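You operate a simulated robot arm through the tools that you are given. There is no shell and no other tool. Be economical: measure what you need, move in short steps, check, and stop when the job is done.

You run a simulated two-armed robot. Do the job below in one go: nothing can be reset, and whatever is moved stays where it is left.

## Task
Hold the orange liner on the top of the test bench steady with one hand, lift the white roller out of it with the other and set it down on the top of the test bench. Set down upright: white roller.

The check looks at the end state, three seconds after you hand in, the way a careful person would. Anything else that was tipped, shoved, dropped, spilled or broken makes it a failure.

## Robot
Two 7-joint arms with two-finger parallel grippers on one trunk, on a base that drives. Base frame: it is fixed to the floor where the robot stands at the start and does not move with it; the origin is under the middle of the robot, x ahead of it, y to its left, z up; the surface under the hand at the start is at about z = 0.9. Units: m, rad, N and s.
The left shoulder is at the start at [0.07, 0.134, 1.226], the right one opposite. With the tool pointing down near the work surface each hand reaches from about 0.1 to 0.64 m from the robot's upright axis, wherever it stands, measured 20 degrees to its own side. Places, roughly: top of the test bench [0.5, -0.5, 0.9]. Payload 1.57 kg a hand.
The TCP of each hand is the grasp point between the finger pads, 0.03 m short of the fingertips. In the tool frame z runs along the fingers and y along their closing line. The gripper opens to 0.08 m. The fingers are 0.017 m wide and 0.012 m thick; the gripper's body (0.04 by 0.082 m) begins 0.08 m behind the TCP.
Orientation is that of the tool frame in the base frame, as [roll, pitch, yaw] about the fixed x, y, z axes, in that order (R = Rz(yaw) Ry(pitch) Rx(roll)). With the fingers straight down and closing along the base's y, the tool's x points along the base's -x, its y along +y and its z along -z.

## Interface
- The arms move only by the tool nudge_tool. It takes "left_rows", "right_rows" or both (then of equal length, played together; a hand with none holds still); each is a list of rows, each a list of 3 entries, a list of its own where there are three numbers: the shift along the base's x, y, z in m, then the turn, a rotation vector about the base's x, y, z in rad, then the finger opening in m, from 0 to 0.08. In form: [[[tx, ty, tz], [ax, ay, az], gripper], ...]. A call has 1 to 12 rows; each row is the pose to reach, as a shift and turn from the pose commanded when the call began. A row lasts 0.2 s, in which the tool goes at most 0.05 m and 0.15 rad; a call with a longer step from one row to the next is refused whole, and so is a gripper value outside its range. Where a pose cannot be reached the arm comes as near as it can. A force on the tool above 40 N (or 10 N above the force at the start of the call, whichever is more), or a blocked arm, ends the call early, and 0.2 s more pass. The fingers move at their own pace (about 0.153 m/s each) and stop on an object; they squeeze with about 42 N. The grip force told is the motor's: it shows also when the fingers shut on nothing. Time passes only in rows, and 0.2 s behind the last, so rows that repeat a pose let the fingers close. It gives the time, the measured TCP pose, the force on the tool (base axes), the opening and the grip force at its end, in the units of the frame above (readings bear some noise), with the torque about the TCP (base axes, N m) and any sound that the robot's microphone picked up.
- Cameras (640 x 400 px; columns grow to the right, rows downward): "scene" is now at [0.1165, -0.0123, 1.42]; the picture's right is [-0.33, -0.94, 0.00], its down [-0.72, 0.25, -0.65] and it looks along [0.61, -0.21, -0.76] (base axes); focal length 214 px, centre (320, 200). "left" rides on the left gripper at [0.072, 0.007, -0.122] in its tool frame; the picture's right is [-0.09, 1.00, 0.00], its down [-0.84, -0.08, -0.54] and it looks along [-0.54, -0.05, 0.84] (tool axes); focal length 238 px, centre (320, 200). "right" rides on the right gripper at [0.072, -0.007, -0.122] in its tool frame; the picture's right is [0.09, 1.00, 0.00], its down [-0.84, 0.08, -0.54] and it looks along [-0.54, 0.05, 0.84] (tool axes); focal length 238 px, centre (320, 200). There is no depth. A picture from a camera that has moved, and an enlarged one, comes with that camera's place and axes in the base frame and with its lens. The place of the scene camera against the robot may be out by one fixed shift of up to 0.025 m in any direction.
- snapshot(camera): a new picture of that camera. No time passes.
- raise_lower(by): slides the trunk up (or, below 0, down) by that many m; the arms and the scene camera ride with it, the base frame stays. It gives what a move gives, with no picture.
- steer(legs): drives the robot by 1 to 6 legs, each [ahead, left, turn to the left] in m, m and rad, along the robot's own axes; the way and the turn of a leg run together, so that a leg with both is an arc; at most 1.5 m and 3.142 rad a leg. The arms and the cameras ride along, it lands a little off, and it stops where it bumps. It gives what a move gives.
- turn_head(pan, tilt): turns the head with the scene camera to pan (to the left, within 1.501 rad either way) and tilt (down, from -0.506 to 1.204), counted from straight ahead of the robot. It gives what a move gives.
- zoom(camera, box): a new picture of the part [left, top, right, bottom] of that camera's present view, enlarged. No time passes.
- sign_off(): hands the job in; it is judged then, once.

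Go step by step. Nothing tells you exact positions but the pictures and the camera data: compare them with the known pose of the tool, close in by small moves and look again before you grip or let go. The budget is 120 turns and 108 pictures, counting those below and the enlarged ones. Unless the task says otherwise, let go and move clear before handing in, and close with one line.

The tools are called after "Request:" as name(argument=value, ...) on one line, values as JSON. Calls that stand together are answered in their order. nudge_tool: Moves the arms, as the interface text tells. Its arguments: {"type":"object","properties":{"left_rows":{"type":"array","items":{"type":"array"}},"right_rows":{"type":"array","items":{"type":"array"}}},"required":[]} The other tools are called the same way: raise_lower (by) slides the trunk up or down; steer (legs) drives the base; turn_head (pan, tilt) turns the head that bears the scene camera; snapshot (camera) takes a picture; zoom (camera, box) takes an enlarged picture of a part of a camera's view; sign_off () hands the job in.

At the start:

```text
time: 0.0
left_eef_pos: [0.4465, 0.0347, 1.2562]
left_tool_rot: [3.14, -0.001, 3.141]
left_ft_force: [-0.5, 0.0, 0.4]
left_ft_torque: [0.01, -0.02, 0.03]
left_finger_gap: 0.0799
left_grip_force: 0.0
right_eef_pos: [0.3816, -0.3376, 1.2741]
right_tool_rot: [-3.142, -0.001, -3.14]
right_ft_force: [-0.5, -0.2, -0.4]
right_ft_torque: [-0.01, -0.02, 0.0]
right_finger_gap: 0.0798
right_grip_force: 0.0
trunk travel left (down, up): [-0.8, 0.14]
robot x, y, heading: [-0.0027, 0.0003, -0.002]
head pan, tilt: [-0.337, 0.867]
```

scene: 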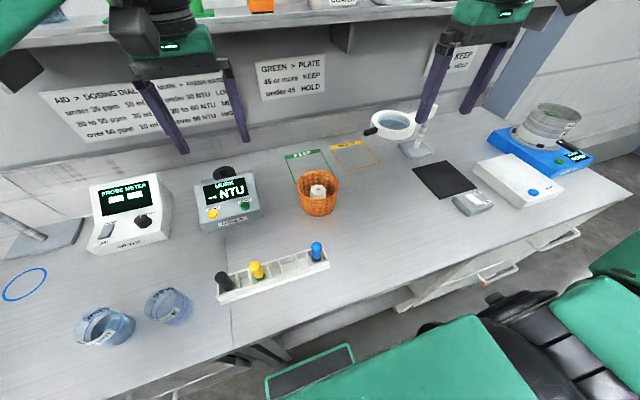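
right: 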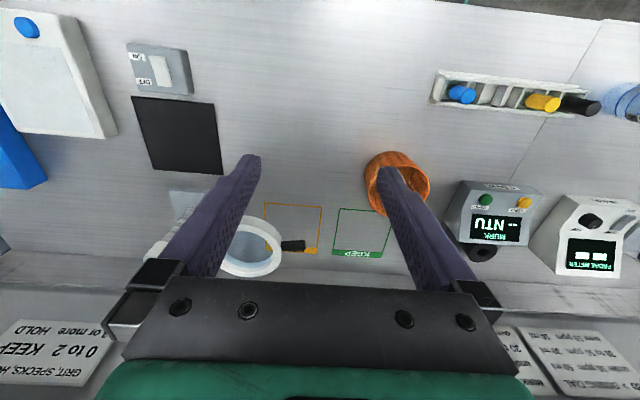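
left: 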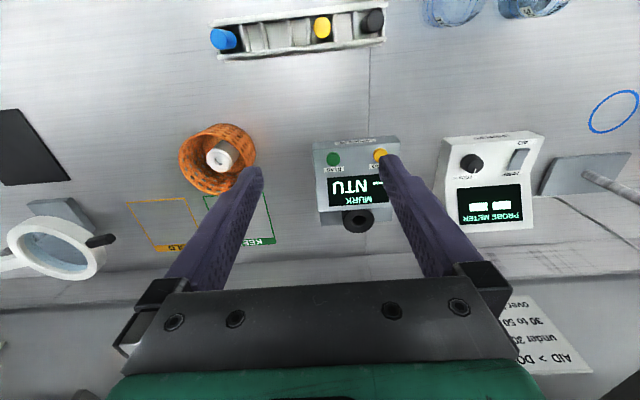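

The orange basket-like liner stands at about (0.53, -0.155) with a white roller inside. I'll take closer looks at it before moving.

Request:
zoom(camera="scene", box=[250, 130, 390, 240])

Request:
zoom(camera="left", box=[150, 90, 290, 220])

Request:
zoom(camera="right", box=[330, 120, 470, 250])

```text
3.64 times, centred on (320, 185) of scene
camera zoom: at [0.1165, -0.0123, 1.42], right [-0.33, -0.94, 0.0], down [-0.72, 0.25, -0.65], along [0.61, -0.21, -0.76], focal length 780 px, centre (320, 254)
```

zoom: 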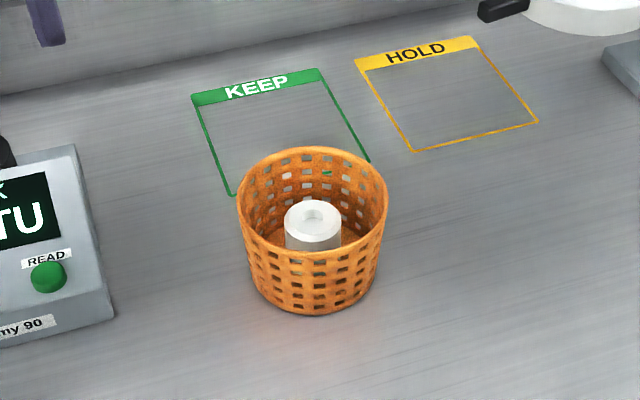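

```text
3.08 times, centred on (220, 155) of left
camera zoom: at [0.3768, 0.0421, 1.3798], right [0.09, 1.0, 0.0], down [0.84, -0.08, 0.54], along [0.54, -0.05, -0.84], focal length 733 px, centre (628, 338)
```

zoom: 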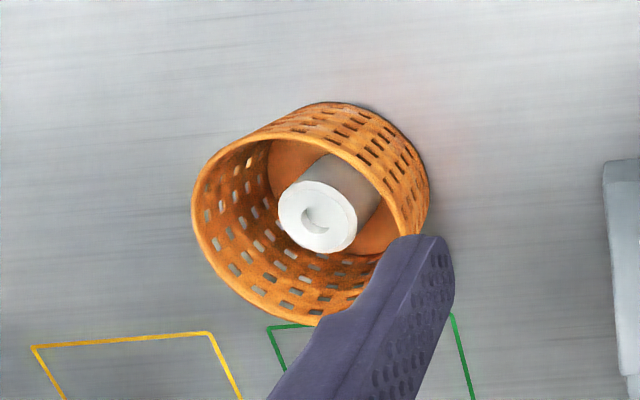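

```text
3.08 times, centred on (400, 185) of right
camera zoom: at [0.3085, -0.3449, 1.3955], right [-0.09, 1.0, 0.0], down [0.84, 0.08, 0.54], along [0.54, 0.05, -0.84], focal length 733 px, centre (74, 246)
```

zoom: 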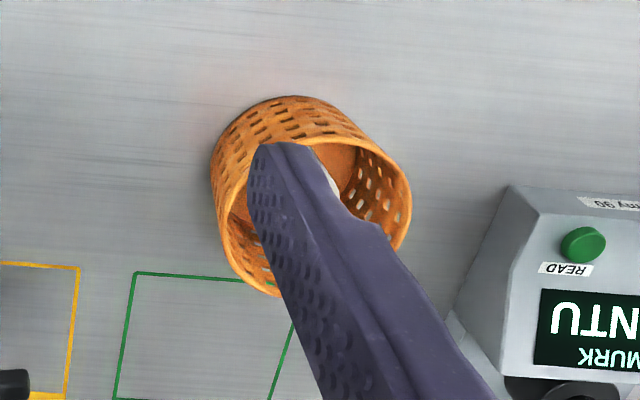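

The liner is a basket about 0.12 m wide at the rim (rim z near 0.985), and the roller in it is about 0.048 m thick, near (0.54, -0.165). The left hand will pinch the +y wall. The right hand turns 90° so that it closes along x. I move the left to a hover and turn the right where it is.

Request:
nudge_tool(left_rows=[[[0.02, -0.02, -0.01], [0, 0, 0], 0.06], [[0.04, -0.04, -0.03], [0, 0, 0], 0.05], [[0.06, -0.07, -0.05], [0, 0, 0], 0.05], [[0.075, -0.1, -0.07], [0, 0, 0], 0.05], [[0.08, -0.12, -0.1], [0, 0, 0], 0.05], [[0.082, -0.13, -0.13], [0, 0, 0], 0.05], [[0.082, -0.13, -0.146], [0, 0, 0], 0.05], [[0.082, -0.13, -0.146], [0, 0, 0], 0.05], [[0.082, -0.13, -0.146], [0, 0, 0], 0.05], [[0.082, -0.13, -0.146], [0, 0, 0], 0.05], [[0.082, -0.13, -0.146], [0, 0, 0], 0.05], [[0.082, -0.13, -0.146], [0, 0, 0], 0.05]], right_rows=[[[0, 0, 0], [0, 0, 0.13], 0.08], [[0, 0, 0], [0, 0, 0.26], 0.08], [[0, 0, 0], [0, 0, 0.39], 0.08], [[0, 0, 0], [0, 0, 0.52], 0.08], [[0, 0, 0], [0, 0, 0.65], 0.08], [[0, 0, 0], [0, 0, 0.78], 0.08], [[0, 0, 0], [0, 0, 0.91], 0.08], [[0, 0, 0], [0, 0, 1.04], 0.08], [[0, 0, 0], [0, 0, 1.17], 0.08], [[0, 0, 0], [0, 0, 1.3], 0.08], [[0, 0, 0], [0, 0, 1.44], 0.08], [[0, 0, 0], [0, 0, 1.57], 0.08]])

Request:
snapshot(camera="left")

Request:
snapshot(camera="right")

Request:
snapshot(camera="scene")

```text
time: 2.6
left_eef_pos: [0.5285, -0.0894, 1.1141]
left_tool_rot: [-3.138, 0.0, 3.141]
left_ft_force: [-0.9, -0.2, 0.2]
left_ft_torque: [-0.05, -0.01, 0.02]
left_finger_gap: 0.05
left_grip_force: 0.1
left hand out of reach, approached as far as the arm can: row 5, 6, 7, 8, 9, 10, 11, 12
right_eef_pos: [0.3816, -0.3374, 1.2739]
right_tool_rot: [3.139, 0.0, -1.572]
right_ft_force: [-0.4, 0.5, 0.6]
right_ft_torque: [0.0, 0.01, 0.02]
right_finger_gap: 0.0801
right_grip_force: 0.1
trunk travel left (down, up): [-0.8, 0.14]
robot x, y, heading: [-0.0009, 0.0041, 0.0]
head pan, tilt: [-0.337, 0.867]
```

```text
101 pictures are left
camera left: at [0.457, -0.0811, 1.2366], right [0.09, 1.0, 0.0], down [0.84, -0.08, 0.54], along [0.54, -0.05, -0.84], focal length 238 px, centre (320, 200)
```

left: 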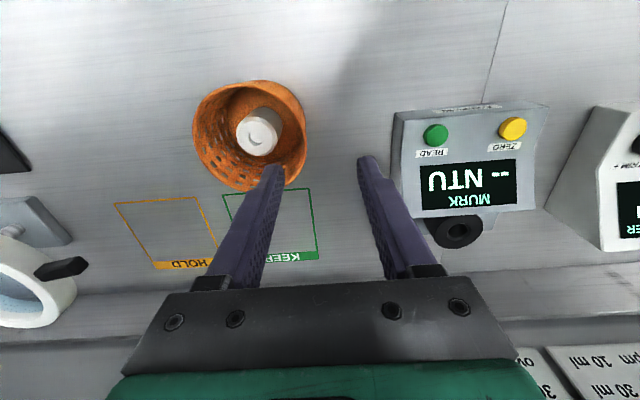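

```text
100 pictures are left
camera right: at [0.388, -0.4095, 1.3959], right [-1.0, -0.09, 0.0], down [-0.08, 0.84, 0.54], along [-0.05, 0.54, -0.84], focal length 238 px, centre (320, 200)
```

right: 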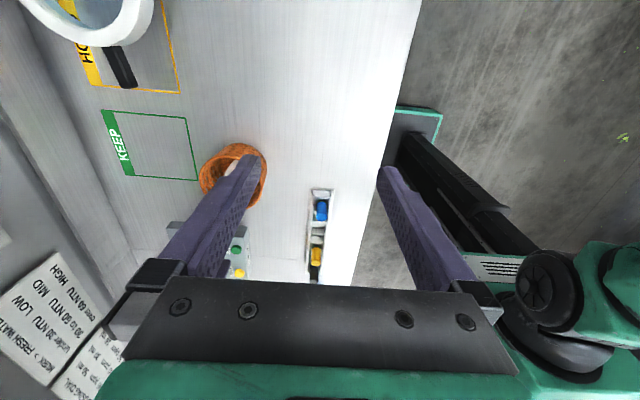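

```text
99 pictures are left
camera scene: at [0.1167, -0.0124, 1.42], right [-0.33, -0.94, 0.0], down [-0.72, 0.25, -0.65], along [0.61, -0.21, -0.76], focal length 214 px, centre (320, 200)
```

scene: 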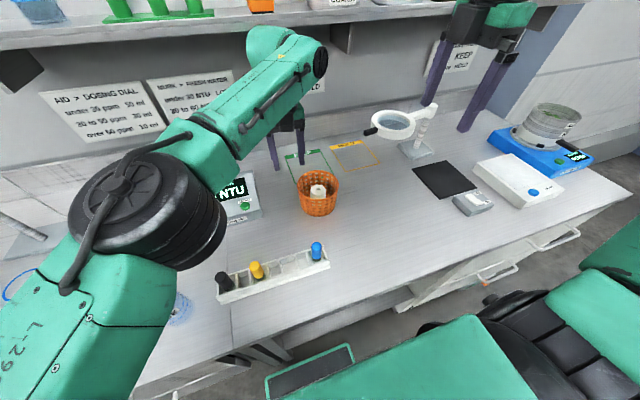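

The left hand is at the edge of its reach, so I'll shift the robot 0.12 m to the right, along the bench.

Request:
steer(legs=[[0, -0.12, 0]])

Request:
snapshot(camera="left")

Request:
snapshot(camera="scene")

```text
time: 3.8
left_eef_pos: [0.5299, -0.2051, 1.1143]
left_tool_rot: [-3.138, 0.001, -3.139]
left_ft_force: [-0.4, 0.0, -0.2]
left_ft_torque: [-0.04, 0.01, 0.0]
left_finger_gap: 0.0497
left_grip_force: 0.0
right_eef_pos: [0.3827, -0.4546, 1.2758]
right_tool_rot: [3.141, -0.005, -1.57]
right_ft_force: [0.3, -0.2, 0.2]
right_ft_torque: [-0.01, 0.04, 0.0]
right_finger_gap: 0.0799
right_grip_force: 0.1
trunk travel left (down, up): [-0.8, 0.14]
robot x, y, heading: [0.0025, -0.1173, 0.004]
head pan, tilt: [-0.337, 0.867]
```

```text
98 pictures are left
camera left: at [0.4572, -0.1979, 1.237], right [0.09, 1.0, 0.0], down [0.84, -0.07, 0.54], along [0.54, -0.05, -0.84], focal length 238 px, centre (320, 200)
```

left: 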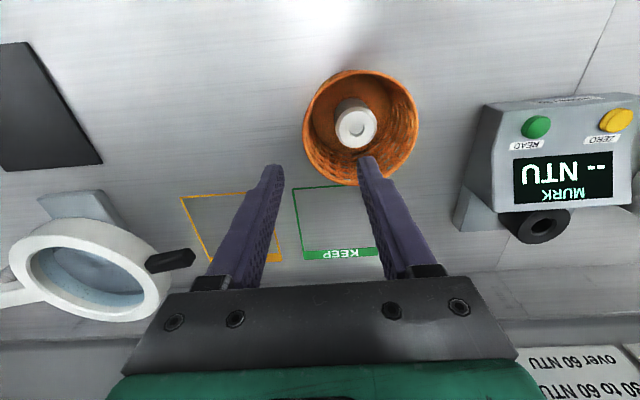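

```text
97 pictures are left
camera scene: at [0.1165, -0.1298, 1.4201], right [-0.33, -0.94, 0.0], down [-0.72, 0.25, -0.65], along [0.61, -0.21, -0.76], focal length 214 px, centre (320, 200)
```

scene: 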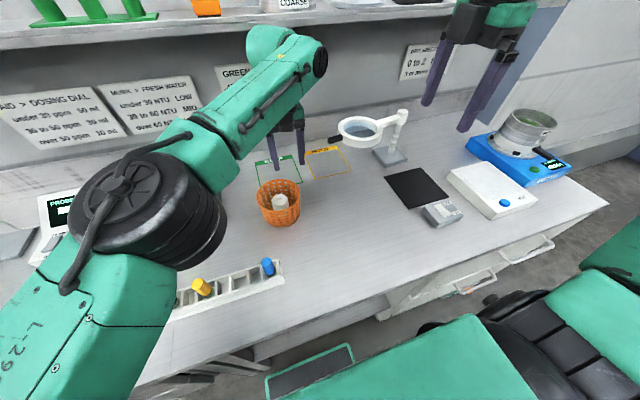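

The robot has shifted well, and the liner's centre now comes out at about (0.54, -0.163). I bring the left hand over the +y wall with a slight outward lean, at a height still above the rim.

Request:
nudge_tool(left_rows=[[[0.004, 0.035, 0], [-0.04, 0, 0], 0.03], [[0.006, 0.07, 0], [-0.08, 0, 0], 0.03], [[0.008, 0.1, -0.01], [-0.12, 0, 0], 0.03], [[0.008, 0.1, -0.04], [-0.12, 0, 0], 0.03], [[0.008, 0.1, -0.06], [-0.12, 0, 0], 0.03], [[0.008, 0.1, -0.06], [-0.12, 0, 0], 0.03]])

Request:
snapshot(camera="left")

Request:
zoom(camera="scene", box=[210, 120, 350, 240])

```text
time: 5.2
left_eef_pos: [0.5379, -0.1036, 1.0521]
left_tool_rot: [-3.02, 0.002, -3.138]
left_ft_force: [-0.5, 0.2, 0.5]
left_ft_torque: [-0.02, 0.01, 0.0]
left_finger_gap: 0.0304
left_grip_force: 0.0
right_eef_pos: [0.3826, -0.4552, 1.2742]
right_tool_rot: [-3.141, 0.001, -1.567]
right_ft_force: [0.5, 0.0, -0.2]
right_ft_torque: [0.01, -0.01, -0.03]
right_finger_gap: 0.0799
right_grip_force: 0.1
trunk travel left (down, up): [-0.8, 0.14]
robot x, y, heading: [-0.0016, -0.1221, 0.005]
head pan, tilt: [-0.337, 0.867]
```

```text
96 pictures are left
camera left: at [0.4659, -0.0833, 1.1743], right [0.09, 0.99, -0.12], down [0.84, -0.01, 0.55], along [0.54, -0.15, -0.83], focal length 238 px, centre (320, 200)
```

left: 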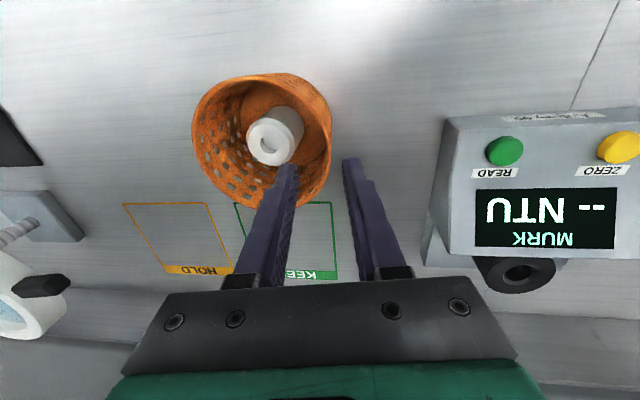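

```text
3.33 times, centred on (280, 180) of scene
camera zoom: at [0.1162, -0.133, 1.42], right [-0.33, -0.94, 0.0], down [-0.72, 0.25, -0.65], along [0.61, -0.21, -0.76], focal length 715 px, centre (453, 267)
```

zoom: 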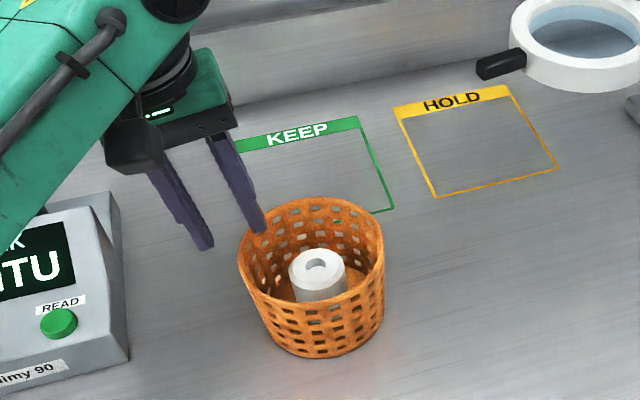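

The fingers look set to straddle the +y wall, whose outer rim is at about y = -0.103. I lower them a little past the rim and check.

Request:
nudge_tool(left_rows=[[[0.001, -0.001, -0.02], [0, 0, 0], 0.03], [[0.001, -0.001, -0.04], [0, 0, 0], 0.03], [[0.001, -0.001, -0.048], [0, 0, 0], 0.03]])

Request:
zoom(camera="left", box=[180, 60, 420, 210])

Request:
zoom(camera="scene", box=[230, 150, 320, 230])

```text
time: 6.0
left_eef_pos: [0.5387, -0.1084, 1.006]
left_tool_rot: [-3.018, 0.0, -3.139]
left_ft_force: [0.5, 0.1, -0.4]
left_ft_torque: [-0.05, 0.01, 0.01]
left_finger_gap: 0.03
left_grip_force: 0.0
right_eef_pos: [0.3822, -0.4566, 1.2749]
right_tool_rot: [3.14, -0.001, -1.569]
right_ft_force: [-0.2, 0.8, 0.2]
right_ft_torque: [0.01, -0.01, 0.03]
right_finger_gap: 0.08
right_grip_force: 0.1
trunk travel left (down, up): [-0.8, 0.14]
robot x, y, heading: [0.0001, -0.1201, 0.001]
head pan, tilt: [-0.337, 0.867]
```

```text
2.67 times, centred on (300, 135) of left
camera zoom: at [0.4668, -0.0864, 1.127], right [0.09, 0.99, -0.12], down [0.84, -0.01, 0.55], along [0.54, -0.15, -0.83], focal length 636 px, centre (373, 373)
```

zoom: 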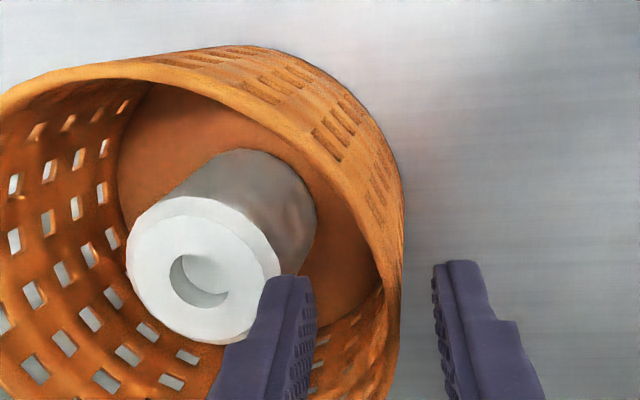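

```text
5.00 times, centred on (275, 190) of scene
camera zoom: at [0.1166, -0.1326, 1.42], right [-0.33, -0.94, 0.0], down [-0.72, 0.25, -0.65], along [0.61, -0.21, -0.76], focal length 1072 px, centre (545, 250)
```

zoom: 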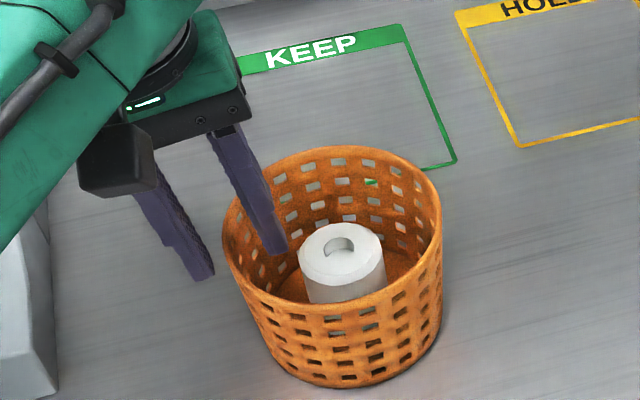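

The wall sits about 5 mm further toward the outer finger than centre, so I shift +y by 5 mm and lower to the pinch depth.

Request:
nudge_tool(left_rows=[[[0, 0.005, 0], [0, 0, 0], 0.03], [[0, 0.005, -0.012], [0, 0, 0], 0.03], [[0, 0.005, -0.024], [0, 0, 0], 0.03]])

Request:
zoom(camera="left", box=[180, 60, 420, 210])

Request:
zoom(camera="scene", box=[230, 150, 320, 230])

```text
time: 6.8
left_eef_pos: [0.538, -0.1038, 0.9836]
left_tool_rot: [-3.019, 0.001, -3.139]
left_ft_force: [0.2, 0.6, -0.5]
left_ft_torque: [0.01, -0.01, 0.02]
left_finger_gap: 0.0301
left_grip_force: 0.0
right_eef_pos: [0.3823, -0.4565, 1.2734]
right_tool_rot: [3.14, 0.001, -1.567]
right_ft_force: [0.1, 0.5, -0.8]
right_ft_torque: [0.04, 0.0, -0.03]
right_finger_gap: 0.0802
right_grip_force: 0.0
trunk travel left (down, up): [-0.8, 0.14]
robot x, y, heading: [-0.0052, -0.1209, -0.001]
head pan, tilt: [-0.337, 0.867]
```

```text
2.67 times, centred on (300, 135) of left
camera zoom: at [0.4666, -0.0819, 1.105], right [0.09, 0.99, -0.12], down [0.84, -0.01, 0.55], along [0.54, -0.15, -0.83], focal length 636 px, centre (373, 373)
```

zoom: 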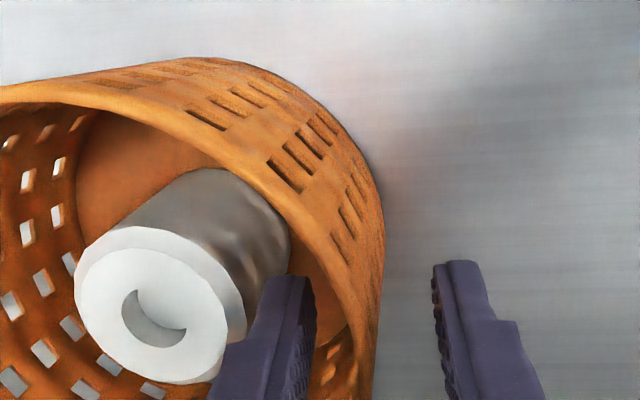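

```text
5.00 times, centred on (275, 190) of scene
camera zoom: at [0.1168, -0.1329, 1.42], right [-0.33, -0.94, 0.0], down [-0.72, 0.25, -0.65], along [0.61, -0.21, -0.76], focal length 1072 px, centre (545, 250)
```

zoom: 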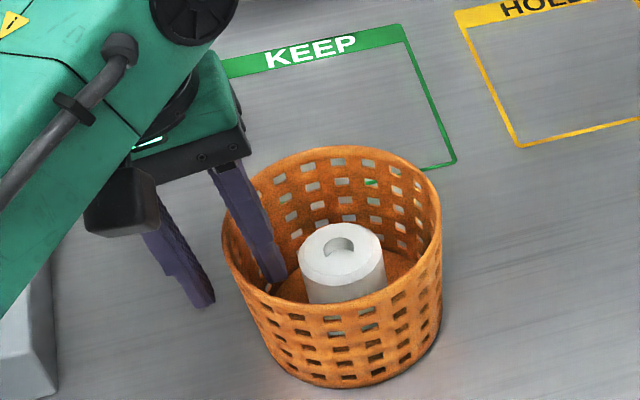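

The wall is centred between the fingers and the inner finger is clear of the roller. I close the left hand on the wall.

Request:
nudge_tool(left_rows=[[[0, 0, 0], [0, 0, 0], 0.015], [[0, 0, 0], [0, 0, 0], 0.008], [[0, 0, 0], [0, 0, 0], 0.0], [[0, 0, 0], [0, 0, 0], 0.0]])

Request:
snapshot(camera="left")

Request:
zoom(camera="scene", box=[230, 150, 320, 230])

```text
time: 7.8
left_eef_pos: [0.5367, -0.1039, 0.9853]
left_tool_rot: [-3.019, 0.002, -3.138]
left_ft_force: [1.3, 0.0, 2.6]
left_ft_torque: [0.04, -0.13, 0.03]
left_finger_gap: 0.003
left_grip_force: 24.3
right_eef_pos: [0.3826, -0.4573, 1.2748]
right_tool_rot: [-3.141, 0.0, -1.569]
right_ft_force: [-1.3, -0.1, -0.5]
right_ft_torque: [0.0, 0.01, 0.0]
right_finger_gap: 0.0801
right_grip_force: 0.0
trunk travel left (down, up): [-0.8, 0.14]
robot x, y, heading: [-0.0007, -0.1219, 0.0]
head pan, tilt: [-0.337, 0.867]
```

```text
90 pictures are left
camera left: at [0.4663, -0.0818, 1.1056], right [0.09, 0.99, -0.12], down [0.84, -0.01, 0.55], along [0.54, -0.15, -0.83], focal length 238 px, centre (320, 200)
```

left: 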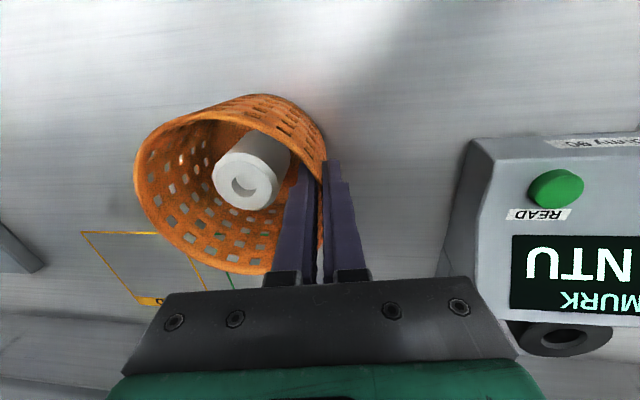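

```text
5.00 times, centred on (275, 190) of scene
camera zoom: at [0.1162, -0.1328, 1.4201], right [-0.33, -0.94, 0.0], down [-0.72, 0.25, -0.65], along [0.61, -0.21, -0.76], focal length 1072 px, centre (545, 250)
```

zoom: 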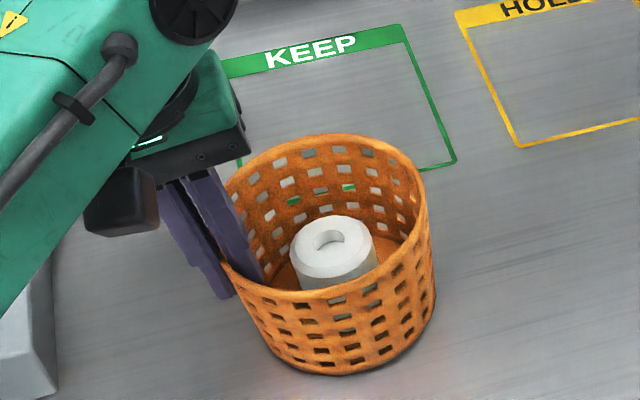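

The wall is gripped (gap 3 mm), but the basket seems to have shifted and possibly tilted a bit. I look closer.

Request:
zoom(camera="scene", box=[245, 165, 305, 230])

Request:
zoom(camera="left", box=[120, 80, 340, 290])

Request:
snapshot(camera="right")

```text
6.15 times, centred on (275, 198) of scene
camera zoom: at [0.1162, -0.1328, 1.4201], right [-0.33, -0.94, 0.0], down [-0.72, 0.25, -0.65], along [0.61, -0.21, -0.76], focal length 1320 px, centre (597, 215)
```

zoom: 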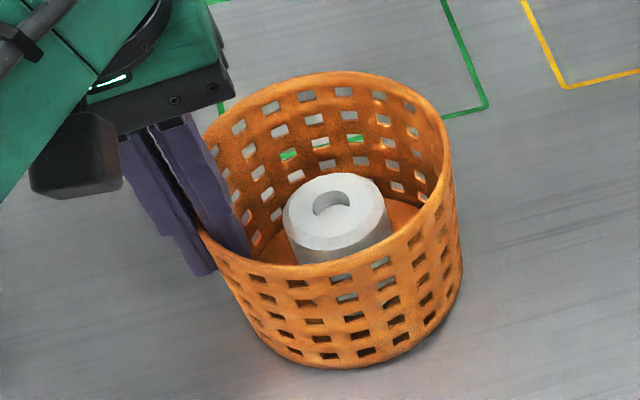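

```text
1.90 times, centred on (230, 185) of left
camera zoom: at [0.4663, -0.0818, 1.1056], right [0.09, 0.99, -0.12], down [0.84, -0.01, 0.55], along [0.54, -0.15, -0.83], focal length 454 px, centre (491, 229)
```

zoom: 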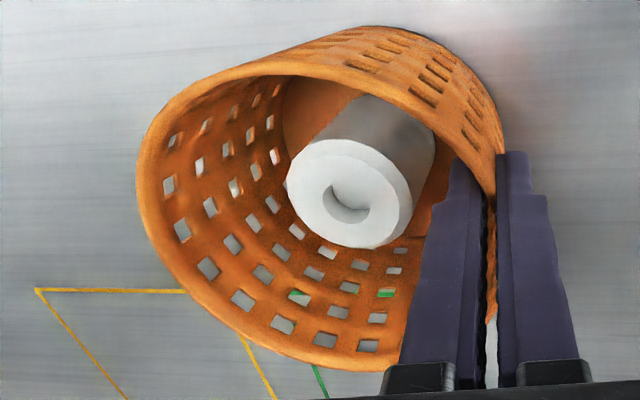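

```text
86 pictures are left
camera right: at [0.3883, -0.5291, 1.3962], right [-1.0, -0.09, 0.0], down [-0.08, 0.84, 0.54], along [-0.05, 0.54, -0.84], focal length 238 px, centre (320, 200)
```

right: 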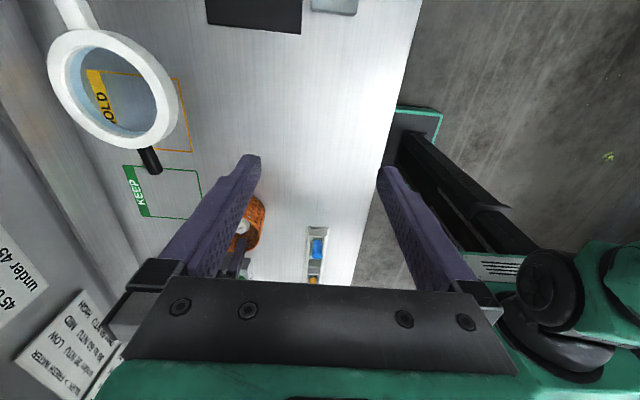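

The basket did tilt: its -y side is lifted because the fingers' lean exceeds the wall's slope. I turn the left hand back about x in small steps to seat it flat.

Request:
nudge_tool(left_rows=[[[0, 0, 0], [0.03, 0, 0], 0.0], [[0, 0, 0], [0.06, 0, 0], 0.0], [[0, 0, 0], [0.09, 0, 0], 0.0]])

Request:
zoom(camera="scene", box=[245, 165, 305, 230])

```text
time: 8.6
left_eef_pos: [0.5382, -0.1054, 0.9853]
left_tool_rot: [-3.11, 0.004, -3.136]
left_ft_force: [0.8, -3.9, 10.8]
left_ft_torque: [-1.06, -0.09, -0.1]
left_finger_gap: 0.004
left_grip_force: 24.2
right_eef_pos: [0.3801, -0.4577, 1.2751]
right_tool_rot: [-3.141, -0.001, -1.57]
right_ft_force: [0.2, -1.0, 0.2]
right_ft_torque: [0.0, 0.0, -0.01]
right_finger_gap: 0.0798
right_grip_force: 0.1
trunk travel left (down, up): [-0.8, 0.14]
robot x, y, heading: [-0.0, -0.1214, -0.001]
head pan, tilt: [-0.337, 0.867]
```

```text
6.15 times, centred on (275, 198) of scene
camera zoom: at [0.1143, -0.1339, 1.4203], right [-0.33, -0.94, 0.0], down [-0.72, 0.25, -0.65], along [0.61, -0.21, -0.76], focal length 1320 px, centre (597, 215)
```

zoom: 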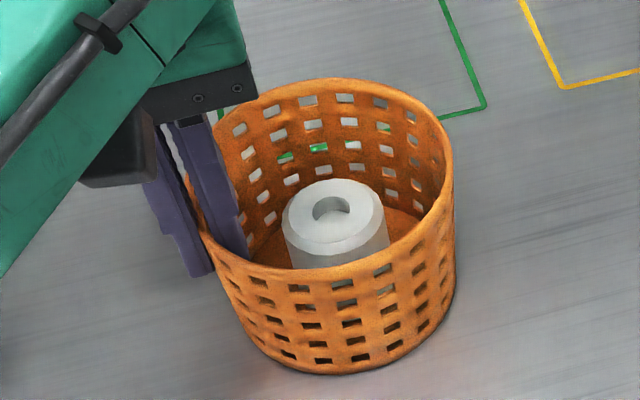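

The basket now looks nearly upright, but the force pattern (10 N, all at the -y edge) suggests the +y base edge is slightly lifted. I ease back a little and lower a touch while watching the forces.

Request:
nudge_tool(left_rows=[[[0, 0, -0.0015], [-0.015, 0, 0], 0.0], [[0, 0, -0.003], [-0.03, 0, 0], 0.0]])

Request:
zoom(camera="scene", box=[245, 165, 305, 230])

Request:
zoom(camera="left", box=[120, 80, 340, 290])

```text
time: 9.2
left_eef_pos: [0.5358, -0.1036, 0.9846]
left_tool_rot: [-3.079, 0.009, -3.139]
left_ft_force: [2.8, -1.7, 31.1]
left_ft_torque: [-0.43, -0.13, -0.07]
left_finger_gap: 0.0031
left_grip_force: 24.4
right_eef_pos: [0.378, -0.4563, 1.2762]
right_tool_rot: [-3.139, 0.0, -1.567]
right_ft_force: [-0.6, -0.6, 0.6]
right_ft_torque: [0.01, 0.03, -0.01]
right_finger_gap: 0.0799
right_grip_force: 0.1
trunk travel left (down, up): [-0.8, 0.14]
robot x, y, heading: [0.0033, -0.1267, 0.0]
head pan, tilt: [-0.337, 0.867]
```

```text
6.15 times, centred on (275, 198) of scene
camera zoom: at [0.1111, -0.1332, 1.4209], right [-0.33, -0.94, 0.0], down [-0.72, 0.25, -0.65], along [0.61, -0.21, -0.76], focal length 1320 px, centre (597, 215)
```

zoom: 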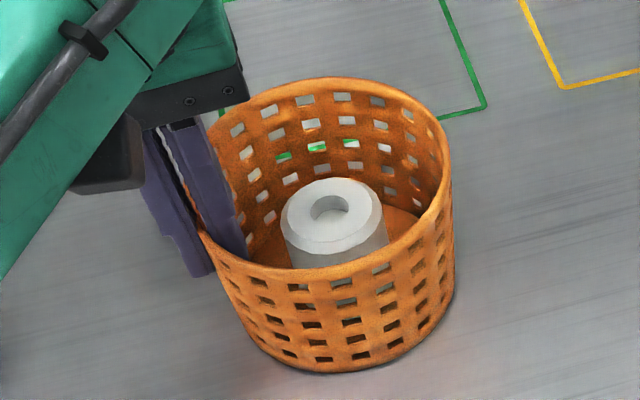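

```text
1.90 times, centred on (230, 185) of left
camera zoom: at [0.4636, -0.0891, 1.1057], right [0.09, 0.99, -0.06], down [0.83, -0.04, 0.55], along [0.55, -0.1, -0.83], focal length 454 px, centre (491, 229)
```

zoom: 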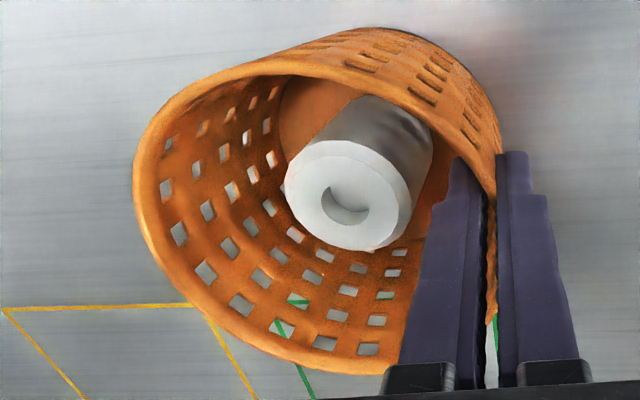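

Force now acts on both edges, so the basket sits flat, though I'm pressing at 31 N. I relax it by lifting 2 mm.

Request:
nudge_tool(left_rows=[[[0, 0, 0.002], [0.0, 0, 0], 0.0], [[0, 0, 0.002], [0.0, 0, 0], 0.0]])

Request:
snapshot(camera="scene")

```text
time: 9.8
left_eef_pos: [0.5361, -0.1033, 0.9846]
left_tool_rot: [-3.082, 0.006, -3.137]
left_ft_force: [6.3, -1.0, 28.1]
left_ft_torque: [-0.35, -0.63, 0.0]
left_finger_gap: 0.003
left_grip_force: 24.5
right_eef_pos: [0.3787, -0.4582, 1.2757]
right_tool_rot: [-3.141, -0.002, -1.566]
right_ft_force: [0.8, 0.5, 0.5]
right_ft_torque: [0.0, 0.02, 0.0]
right_finger_gap: 0.0798
right_grip_force: 0.0
trunk travel left (down, up): [-0.8, 0.14]
robot x, y, heading: [0.002, -0.1214, 0.007]
head pan, tilt: [-0.337, 0.867]
```

```text
82 pictures are left
camera scene: at [0.1128, -0.1332, 1.4204], right [-0.33, -0.94, 0.0], down [-0.72, 0.25, -0.65], along [0.61, -0.21, -0.76], focal length 214 px, centre (320, 200)
```

scene: 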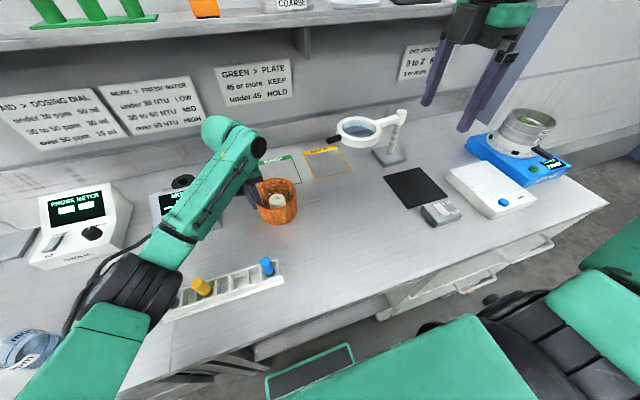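

The left elbow has swung lower, so I check that it isn't touching the meter or the vial rack.

Request:
zoom(camera="scene", box=[20, 110, 300, 360])

Request:
snapshot(camera="left")

Request:
snapshot(camera="right")

```text
1.60 times, centred on (160, 235) of scene
camera zoom: at [0.1128, -0.1332, 1.4204], right [-0.33, -0.94, 0.0], down [-0.72, 0.25, -0.65], along [0.61, -0.21, -0.76], focal length 343 px, centre (576, 144)
```

zoom: 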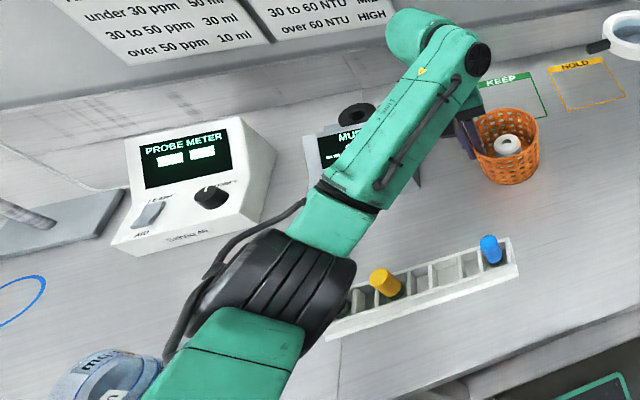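

```text
80 pictures are left
camera left: at [0.4641, -0.0893, 1.1059], right [0.09, 0.99, -0.06], down [0.83, -0.04, 0.55], along [0.55, -0.1, -0.83], focal length 238 px, centre (320, 200)
```

left: 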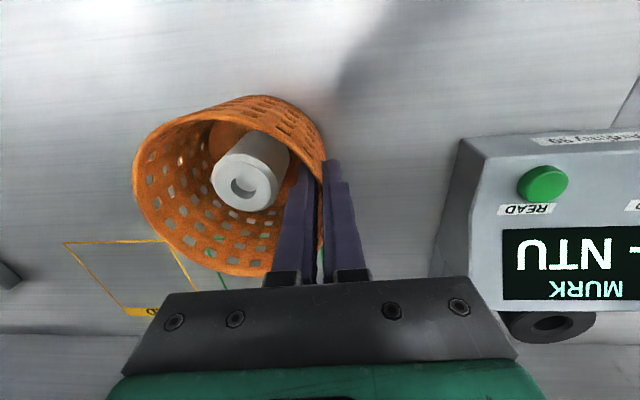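

```text
79 pictures are left
camera right: at [0.385, -0.5295, 1.3971], right [-1.0, -0.09, 0.0], down [-0.08, 0.84, 0.54], along [-0.05, 0.54, -0.84], focal length 238 px, centre (320, 200)
```

right: 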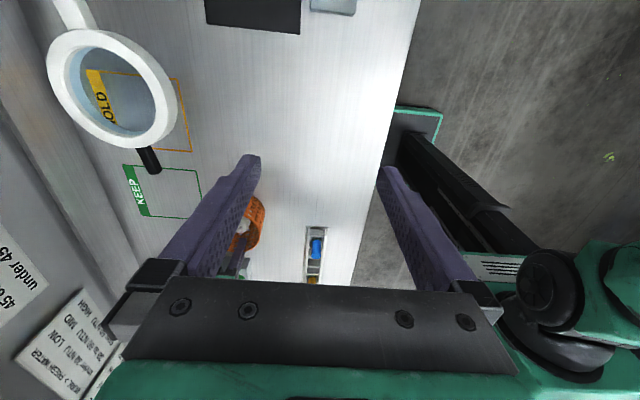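

The elbow seems to be near the black vial of the rack, around (0.34, 0.14). I tilt the right hand so its camera looks along the bench under the elbow.

Request:
nudge_tool(right_rows=[[[0, 0, 0], [0.15, 0, 0], 0.08], [[0, 0, -0.03], [0.3, 0, 0], 0.08], [[0, 0, -0.06], [0.45, 0, 0], 0.08], [[0, 0, -0.1], [0.6, 0, 0], 0.08], [[0, 0, -0.12], [0.7, 0, 0], 0.08]])

Request:
snapshot(camera="right")

```text
time: 11.0
left_eef_pos: [0.5357, -0.1031, 0.9827]
left_tool_rot: [-3.082, 0.005, -3.137]
left_ft_force: [5.1, -1.8, 27.7]
left_ft_torque: [-0.39, -0.43, 0.08]
left_finger_gap: 0.0029
left_grip_force: 24.0
right_eef_pos: [0.38, -0.4551, 1.1556]
right_tool_rot: [-3.134, 0.702, -1.562]
right_ft_force: [-0.1, 0.2, -0.8]
right_ft_torque: [0.02, 0.0, 0.0]
right_finger_gap: 0.0799
right_grip_force: 0.1
trunk travel left (down, up): [-0.8, 0.14]
robot x, y, heading: [0.0005, -0.1214, -0.0]
head pan, tilt: [-0.337, 0.867]
```

```text
78 pictures are left
camera right: at [0.3873, -0.5895, 1.2016], right [-1.0, -0.07, -0.06], down [-0.08, 0.29, 0.95], along [-0.05, 0.95, -0.29], focal length 238 px, centre (320, 200)
```

right: 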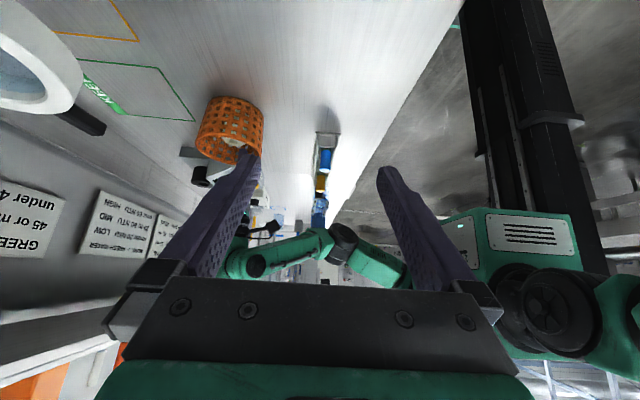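

Request:
zoom(camera="right", box=[180, 80, 420, 300])

```text
1.82 times, centred on (300, 190) of right
camera zoom: at [0.3873, -0.5895, 1.2016], right [-1.0, -0.07, -0.06], down [-0.08, 0.29, 0.95], along [-0.05, 0.95, -0.29], focal length 433 px, centre (356, 218)
```

zoom: 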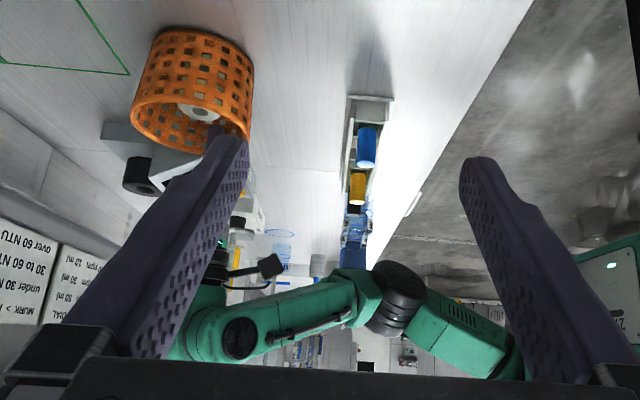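

The elbow is well above the rack (z about 1.1), so nothing touches. I lift the left hand slightly more to cut the downward pressing.

Request:
nudge_tool(left_rows=[[[0, 0, 0.001], [0, 0, 0], 0.0], [[0, 0, 0.002], [0, 0, 0], 0.0]])

Request:
zoom(camera="right", box=[180, 80, 280, 180])

Request:
zoom(camera="scene", box=[245, 165, 305, 230])

```text
time: 11.6
left_eef_pos: [0.5363, -0.1025, 0.9829]
left_tool_rot: [-3.082, 0.001, -3.138]
left_ft_force: [5.4, -2.7, 16.3]
left_ft_torque: [-0.32, -0.62, 0.04]
left_finger_gap: 0.0029
left_grip_force: 24.4
right_eef_pos: [0.3822, -0.4563, 1.1535]
right_tool_rot: [-3.139, 0.699, -1.564]
right_ft_force: [0.4, 0.2, -0.2]
right_ft_torque: [-0.01, 0.02, -0.03]
right_finger_gap: 0.0799
right_grip_force: 0.1
trunk travel left (down, up): [-0.8, 0.14]
robot x, y, heading: [0.0013, -0.1213, -0.0]
head pan, tilt: [-0.337, 0.867]
```

```text
4.00 times, centred on (230, 130) of right
camera zoom: at [0.3886, -0.5894, 1.2014], right [-1.0, -0.07, -0.06], down [-0.08, 0.29, 0.95], along [-0.05, 0.95, -0.3], focal length 953 px, centre (680, 480)
```

zoom: 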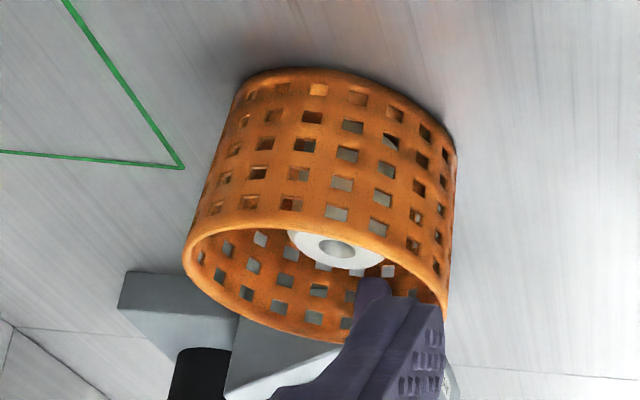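

```text
6.15 times, centred on (275, 198) of scene
camera zoom: at [0.1143, -0.133, 1.4201], right [-0.33, -0.94, 0.0], down [-0.72, 0.25, -0.65], along [0.61, -0.21, -0.76], focal length 1320 px, centre (597, 215)
```

zoom: 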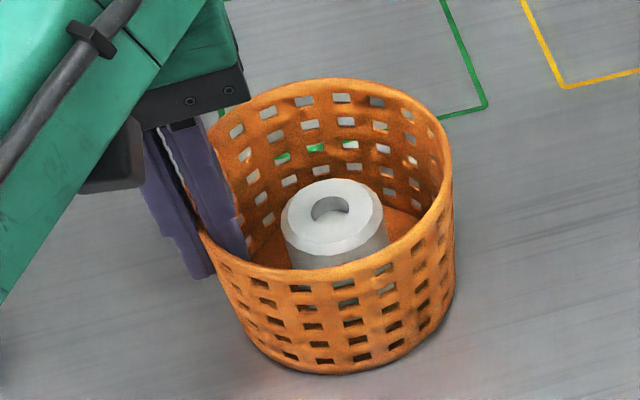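

The liner is held flat. I place the roller top at about (0.545, -0.162, 0.960). I swing the right hand to a hover above it, leaning 0.3 rad away from the left hand.

Request:
nudge_tool(right_rows=[[[0, 0.04, 0], [-0.05, 0, 0], 0.065], [[0.01, 0.08, 0], [-0.1, 0, 0], 0.065], [[0.03, 0.115, 0], [-0.15, 0, 0], 0.065], [[0.06, 0.145, 0], [-0.2, 0, 0], 0.065], [[0.09, 0.17, -0.01], [-0.25, 0, 0], 0.065], [[0.12, 0.195, -0.02], [-0.3, 0, 0], 0.065], [[0.145, 0.22, -0.03], [-0.35, 0, 0], 0.065], [[0.165, 0.245, -0.04], [-0.4, 0, 0], 0.065], [[0.165, 0.26, -0.045], [-0.4, 0, 0], 0.065]])

Request:
snapshot(camera="right")

Request:
snapshot(camera="scene")

```text
time: 13.6
left_eef_pos: [0.5378, -0.102, 0.9839]
left_tool_rot: [-3.081, 0.002, -3.138]
left_ft_force: [-0.9, -2.3, 8.7]
left_ft_torque: [-0.16, -0.01, -0.07]
left_finger_gap: 0.0029
left_grip_force: 24.5
right_eef_pos: [0.5257, -0.2079, 1.1081]
right_tool_rot: [-3.137, 0.3, -1.569]
right_ft_force: [-0.8, 0.4, -0.1]
right_ft_torque: [-0.01, -0.03, 0.01]
right_finger_gap: 0.0653
right_grip_force: 0.0
right hand out of reach, approached as far as the arm can: row 8, 9
trunk travel left (down, up): [-0.8, 0.14]
robot x, y, heading: [0.0025, -0.1185, 0.003]
head pan, tilt: [-0.337, 0.867]
```

```text
74 pictures are left
camera right: at [0.532, -0.3135, 1.2036], right [-1.0, -0.09, -0.03], down [-0.08, 0.64, 0.76], along [-0.05, 0.76, -0.64], focal length 238 px, centre (320, 200)
```

right: 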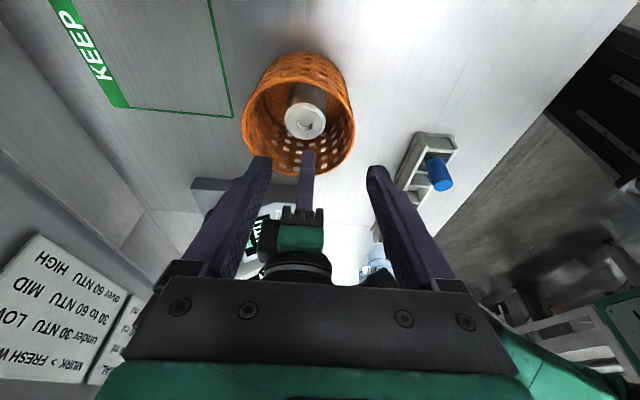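

```text
73 pictures are left
camera scene: at [0.1146, -0.1328, 1.4202], right [-0.33, -0.94, 0.0], down [-0.72, 0.25, -0.65], along [0.61, -0.21, -0.76], focal length 214 px, centre (320, 200)
```

scene: 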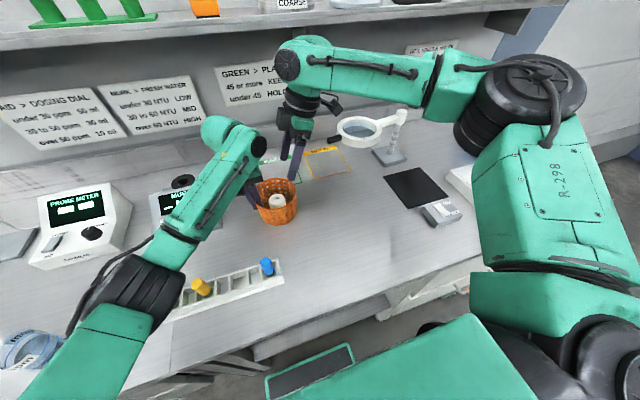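

The right hand is short of reach at this height. I lower it to just above the rim, which should bring it into range.

Request:
nudge_tool(right_rows=[[[0, 0.01, -0.03], [0, 0, 0], 0.065], [[0, 0.02, -0.06], [0, 0, 0], 0.065], [[-0.002, 0.033, -0.07], [0, 0, 0], 0.065], [[-0.002, 0.033, -0.07], [0, 0, 0], 0.065]])

Request:
snapshot(camera="right")

Request:
zoom(camera="scene", box=[225, 80, 375, 230])

```text
time: 14.6
left_eef_pos: [0.5367, -0.1035, 0.9836]
left_tool_rot: [-3.079, 0.001, -3.136]
left_ft_force: [-0.8, 0.0, 8.7]
left_ft_torque: [-0.12, -0.08, -0.08]
left_finger_gap: 0.0029
left_grip_force: 24.4
right_eef_pos: [0.5039, -0.1889, 1.0445]
right_tool_rot: [-3.137, 0.301, -1.567]
right_ft_force: [-0.3, 0.5, -0.2]
right_ft_torque: [0.0, 0.01, 0.01]
right_finger_gap: 0.065
right_grip_force: 0.0
right hand out of reach, approached as far as the arm can: row 1, 2, 3, 4
trunk travel left (down, up): [-0.8, 0.14]
robot x, y, heading: [-0.0025, -0.1192, -0.0]
head pan, tilt: [-0.337, 0.867]
```

```text
72 pictures are left
camera right: at [0.5102, -0.2943, 1.1391], right [-1.0, -0.09, -0.03], down [-0.08, 0.64, 0.77], along [-0.05, 0.76, -0.64], focal length 238 px, centre (320, 200)
```

right: 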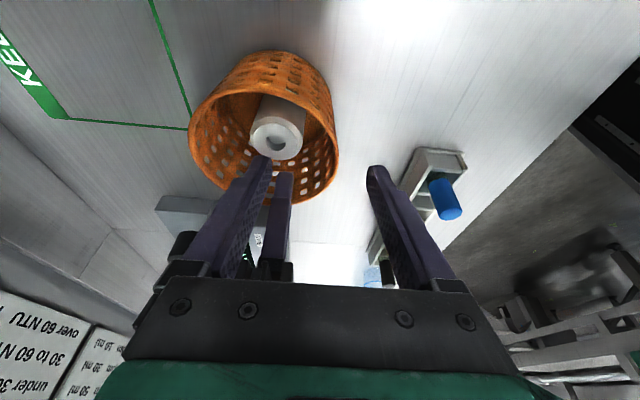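

```text
2.67 times, centred on (300, 155) of scene
camera zoom: at [0.1148, -0.1329, 1.4202], right [-0.33, -0.94, 0.0], down [-0.72, 0.25, -0.65], along [0.61, -0.21, -0.76], focal length 572 px, centre (373, 320)
```

zoom: 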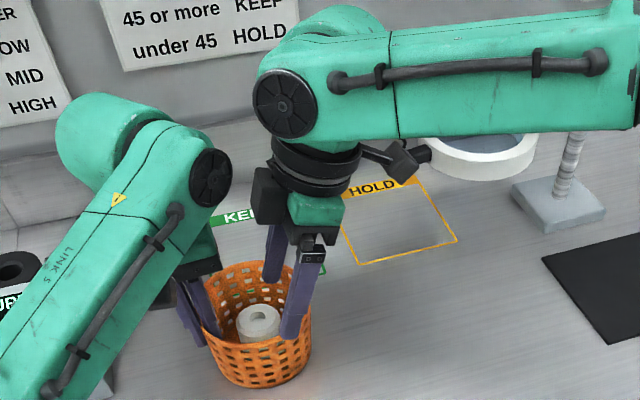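

The right arm can't reach in this orientation. I rise and turn the hand back about z by 0.5 rad, so it leans toward the robot and right, which should extend its reach.

Request:
nudge_tool(right_rows=[[[0, -0.02, 0.04], [0, 0, 0], 0.065], [[0, -0.02, 0.05], [0, 0, -0.12], 0.065], [[0, -0.02, 0.05], [0, 0, -0.25], 0.065], [[0, -0.02, 0.05], [0, 0, -0.38], 0.065], [[0, -0.02, 0.05], [0, 0, -0.5], 0.065], [[0, -0.02, 0.05], [0, 0, -0.5], 0.065], [[0, -0.02, 0.05], [0, 0, -0.5], 0.065]])

Request:
snapshot(camera="right")

Request:
snapshot(camera="scene")

```text
time: 16.2
left_eef_pos: [0.5361, -0.1031, 0.9847]
left_tool_rot: [-3.08, 0.002, -3.139]
left_ft_force: [-1.3, -0.3, 7.1]
left_ft_torque: [-0.14, -0.18, -0.08]
left_finger_gap: 0.0026
left_grip_force: 23.4
right_eef_pos: [0.5041, -0.2119, 1.0949]
right_tool_rot: [-3.141, 0.301, -2.066]
right_ft_force: [0.1, 0.2, -0.3]
right_ft_torque: [-0.01, 0.02, -0.01]
right_finger_gap: 0.0649
right_grip_force: 0.1
trunk travel left (down, up): [-0.8, 0.14]
robot x, y, heading: [-0.003, -0.1191, 0.003]
head pan, tilt: [-0.337, 0.867]
```

```text
70 pictures are left
camera right: at [0.4595, -0.3071, 1.1896], right [-0.92, 0.4, -0.03], down [0.24, 0.6, 0.77], along [0.32, 0.69, -0.64], focal length 238 px, centre (320, 200)
```

right: 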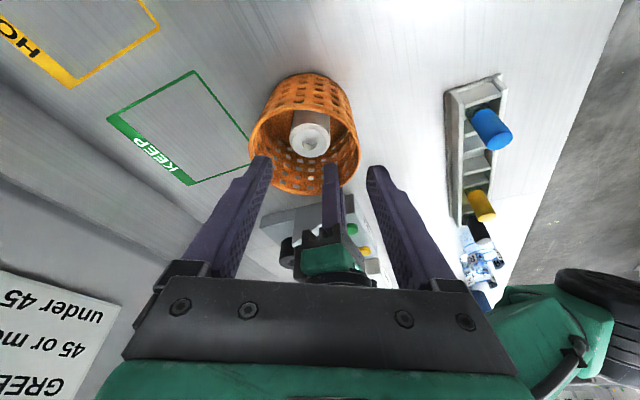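

```text
69 pictures are left
camera scene: at [0.1149, -0.1328, 1.4202], right [-0.33, -0.94, 0.0], down [-0.72, 0.25, -0.65], along [0.61, -0.21, -0.76], focal length 214 px, centre (320, 200)
```

scene: 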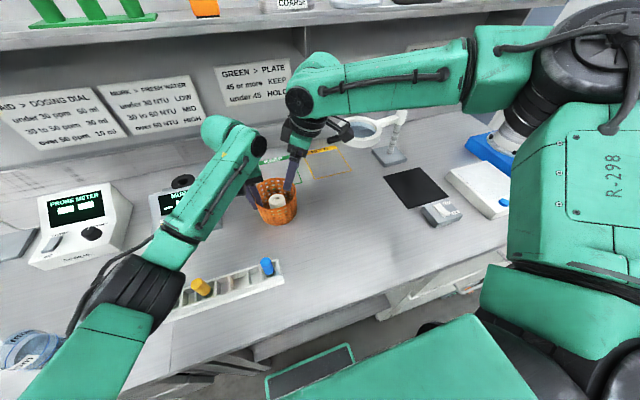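

No reach limit now. I try to go over the roller at a height just above the rim.

Request:
nudge_tool(right_rows=[[[0.02, 0.02, 0], [0, 0, 0], 0.065], [[0.041, 0.05, -0.02], [0, 0, 0], 0.065], [[0.041, 0.05, -0.045], [0, 0, 0], 0.065], [[0.041, 0.05, -0.06], [0, 0, 0], 0.065], [[0.041, 0.05, -0.06], [0, 0, 0], 0.065]])

Request:
snapshot(camera="right")

Request:
zoom(camera="scene", box=[225, 110, 335, 230])

```text
time: 17.4
left_eef_pos: [0.5353, -0.1031, 0.9844]
left_tool_rot: [-3.08, 0.0, -3.138]
left_ft_force: [0.7, -0.7, 8.8]
left_ft_torque: [-0.26, -0.29, -0.03]
left_finger_gap: 0.0024
left_grip_force: 24.0
right_eef_pos: [0.5237, -0.1846, 1.0419]
right_tool_rot: [-3.139, 0.303, -2.069]
right_ft_force: [-0.9, 0.0, 0.2]
right_ft_torque: [0.02, -0.03, 0.06]
right_finger_gap: 0.0649
right_grip_force: 0.1
right hand out of reach, approached as far as the arm can: row 2, 3, 4, 5
trunk travel left (down, up): [-0.8, 0.14]
robot x, y, heading: [0.0022, -0.1197, 0.008]
head pan, tilt: [-0.337, 0.867]
```

```text
68 pictures are left
camera right: at [0.4789, -0.2802, 1.1367], right [-0.92, 0.4, -0.03], down [0.24, 0.6, 0.77], along [0.32, 0.7, -0.64], focal length 238 px, centre (320, 200)
```

right: 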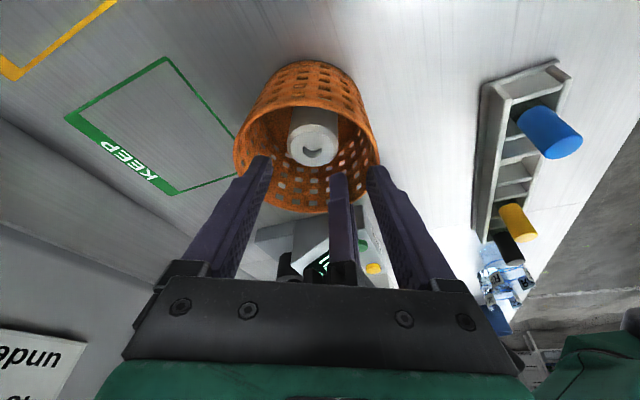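

```text
3.33 times, centred on (280, 170) of scene
camera zoom: at [0.1152, -0.1327, 1.4202], right [-0.33, -0.94, 0.0], down [-0.72, 0.25, -0.65], along [0.61, -0.21, -0.76], focal length 715 px, centre (453, 300)
```

zoom: 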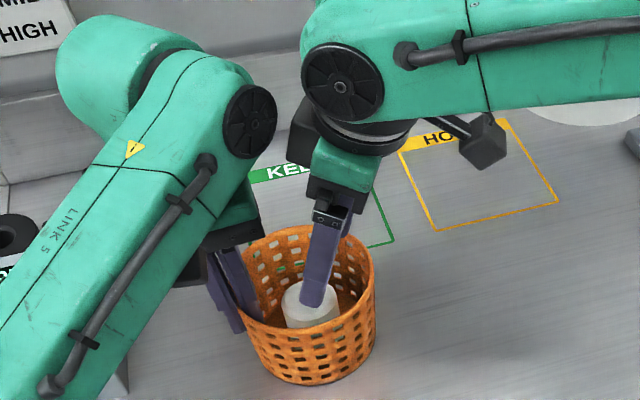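

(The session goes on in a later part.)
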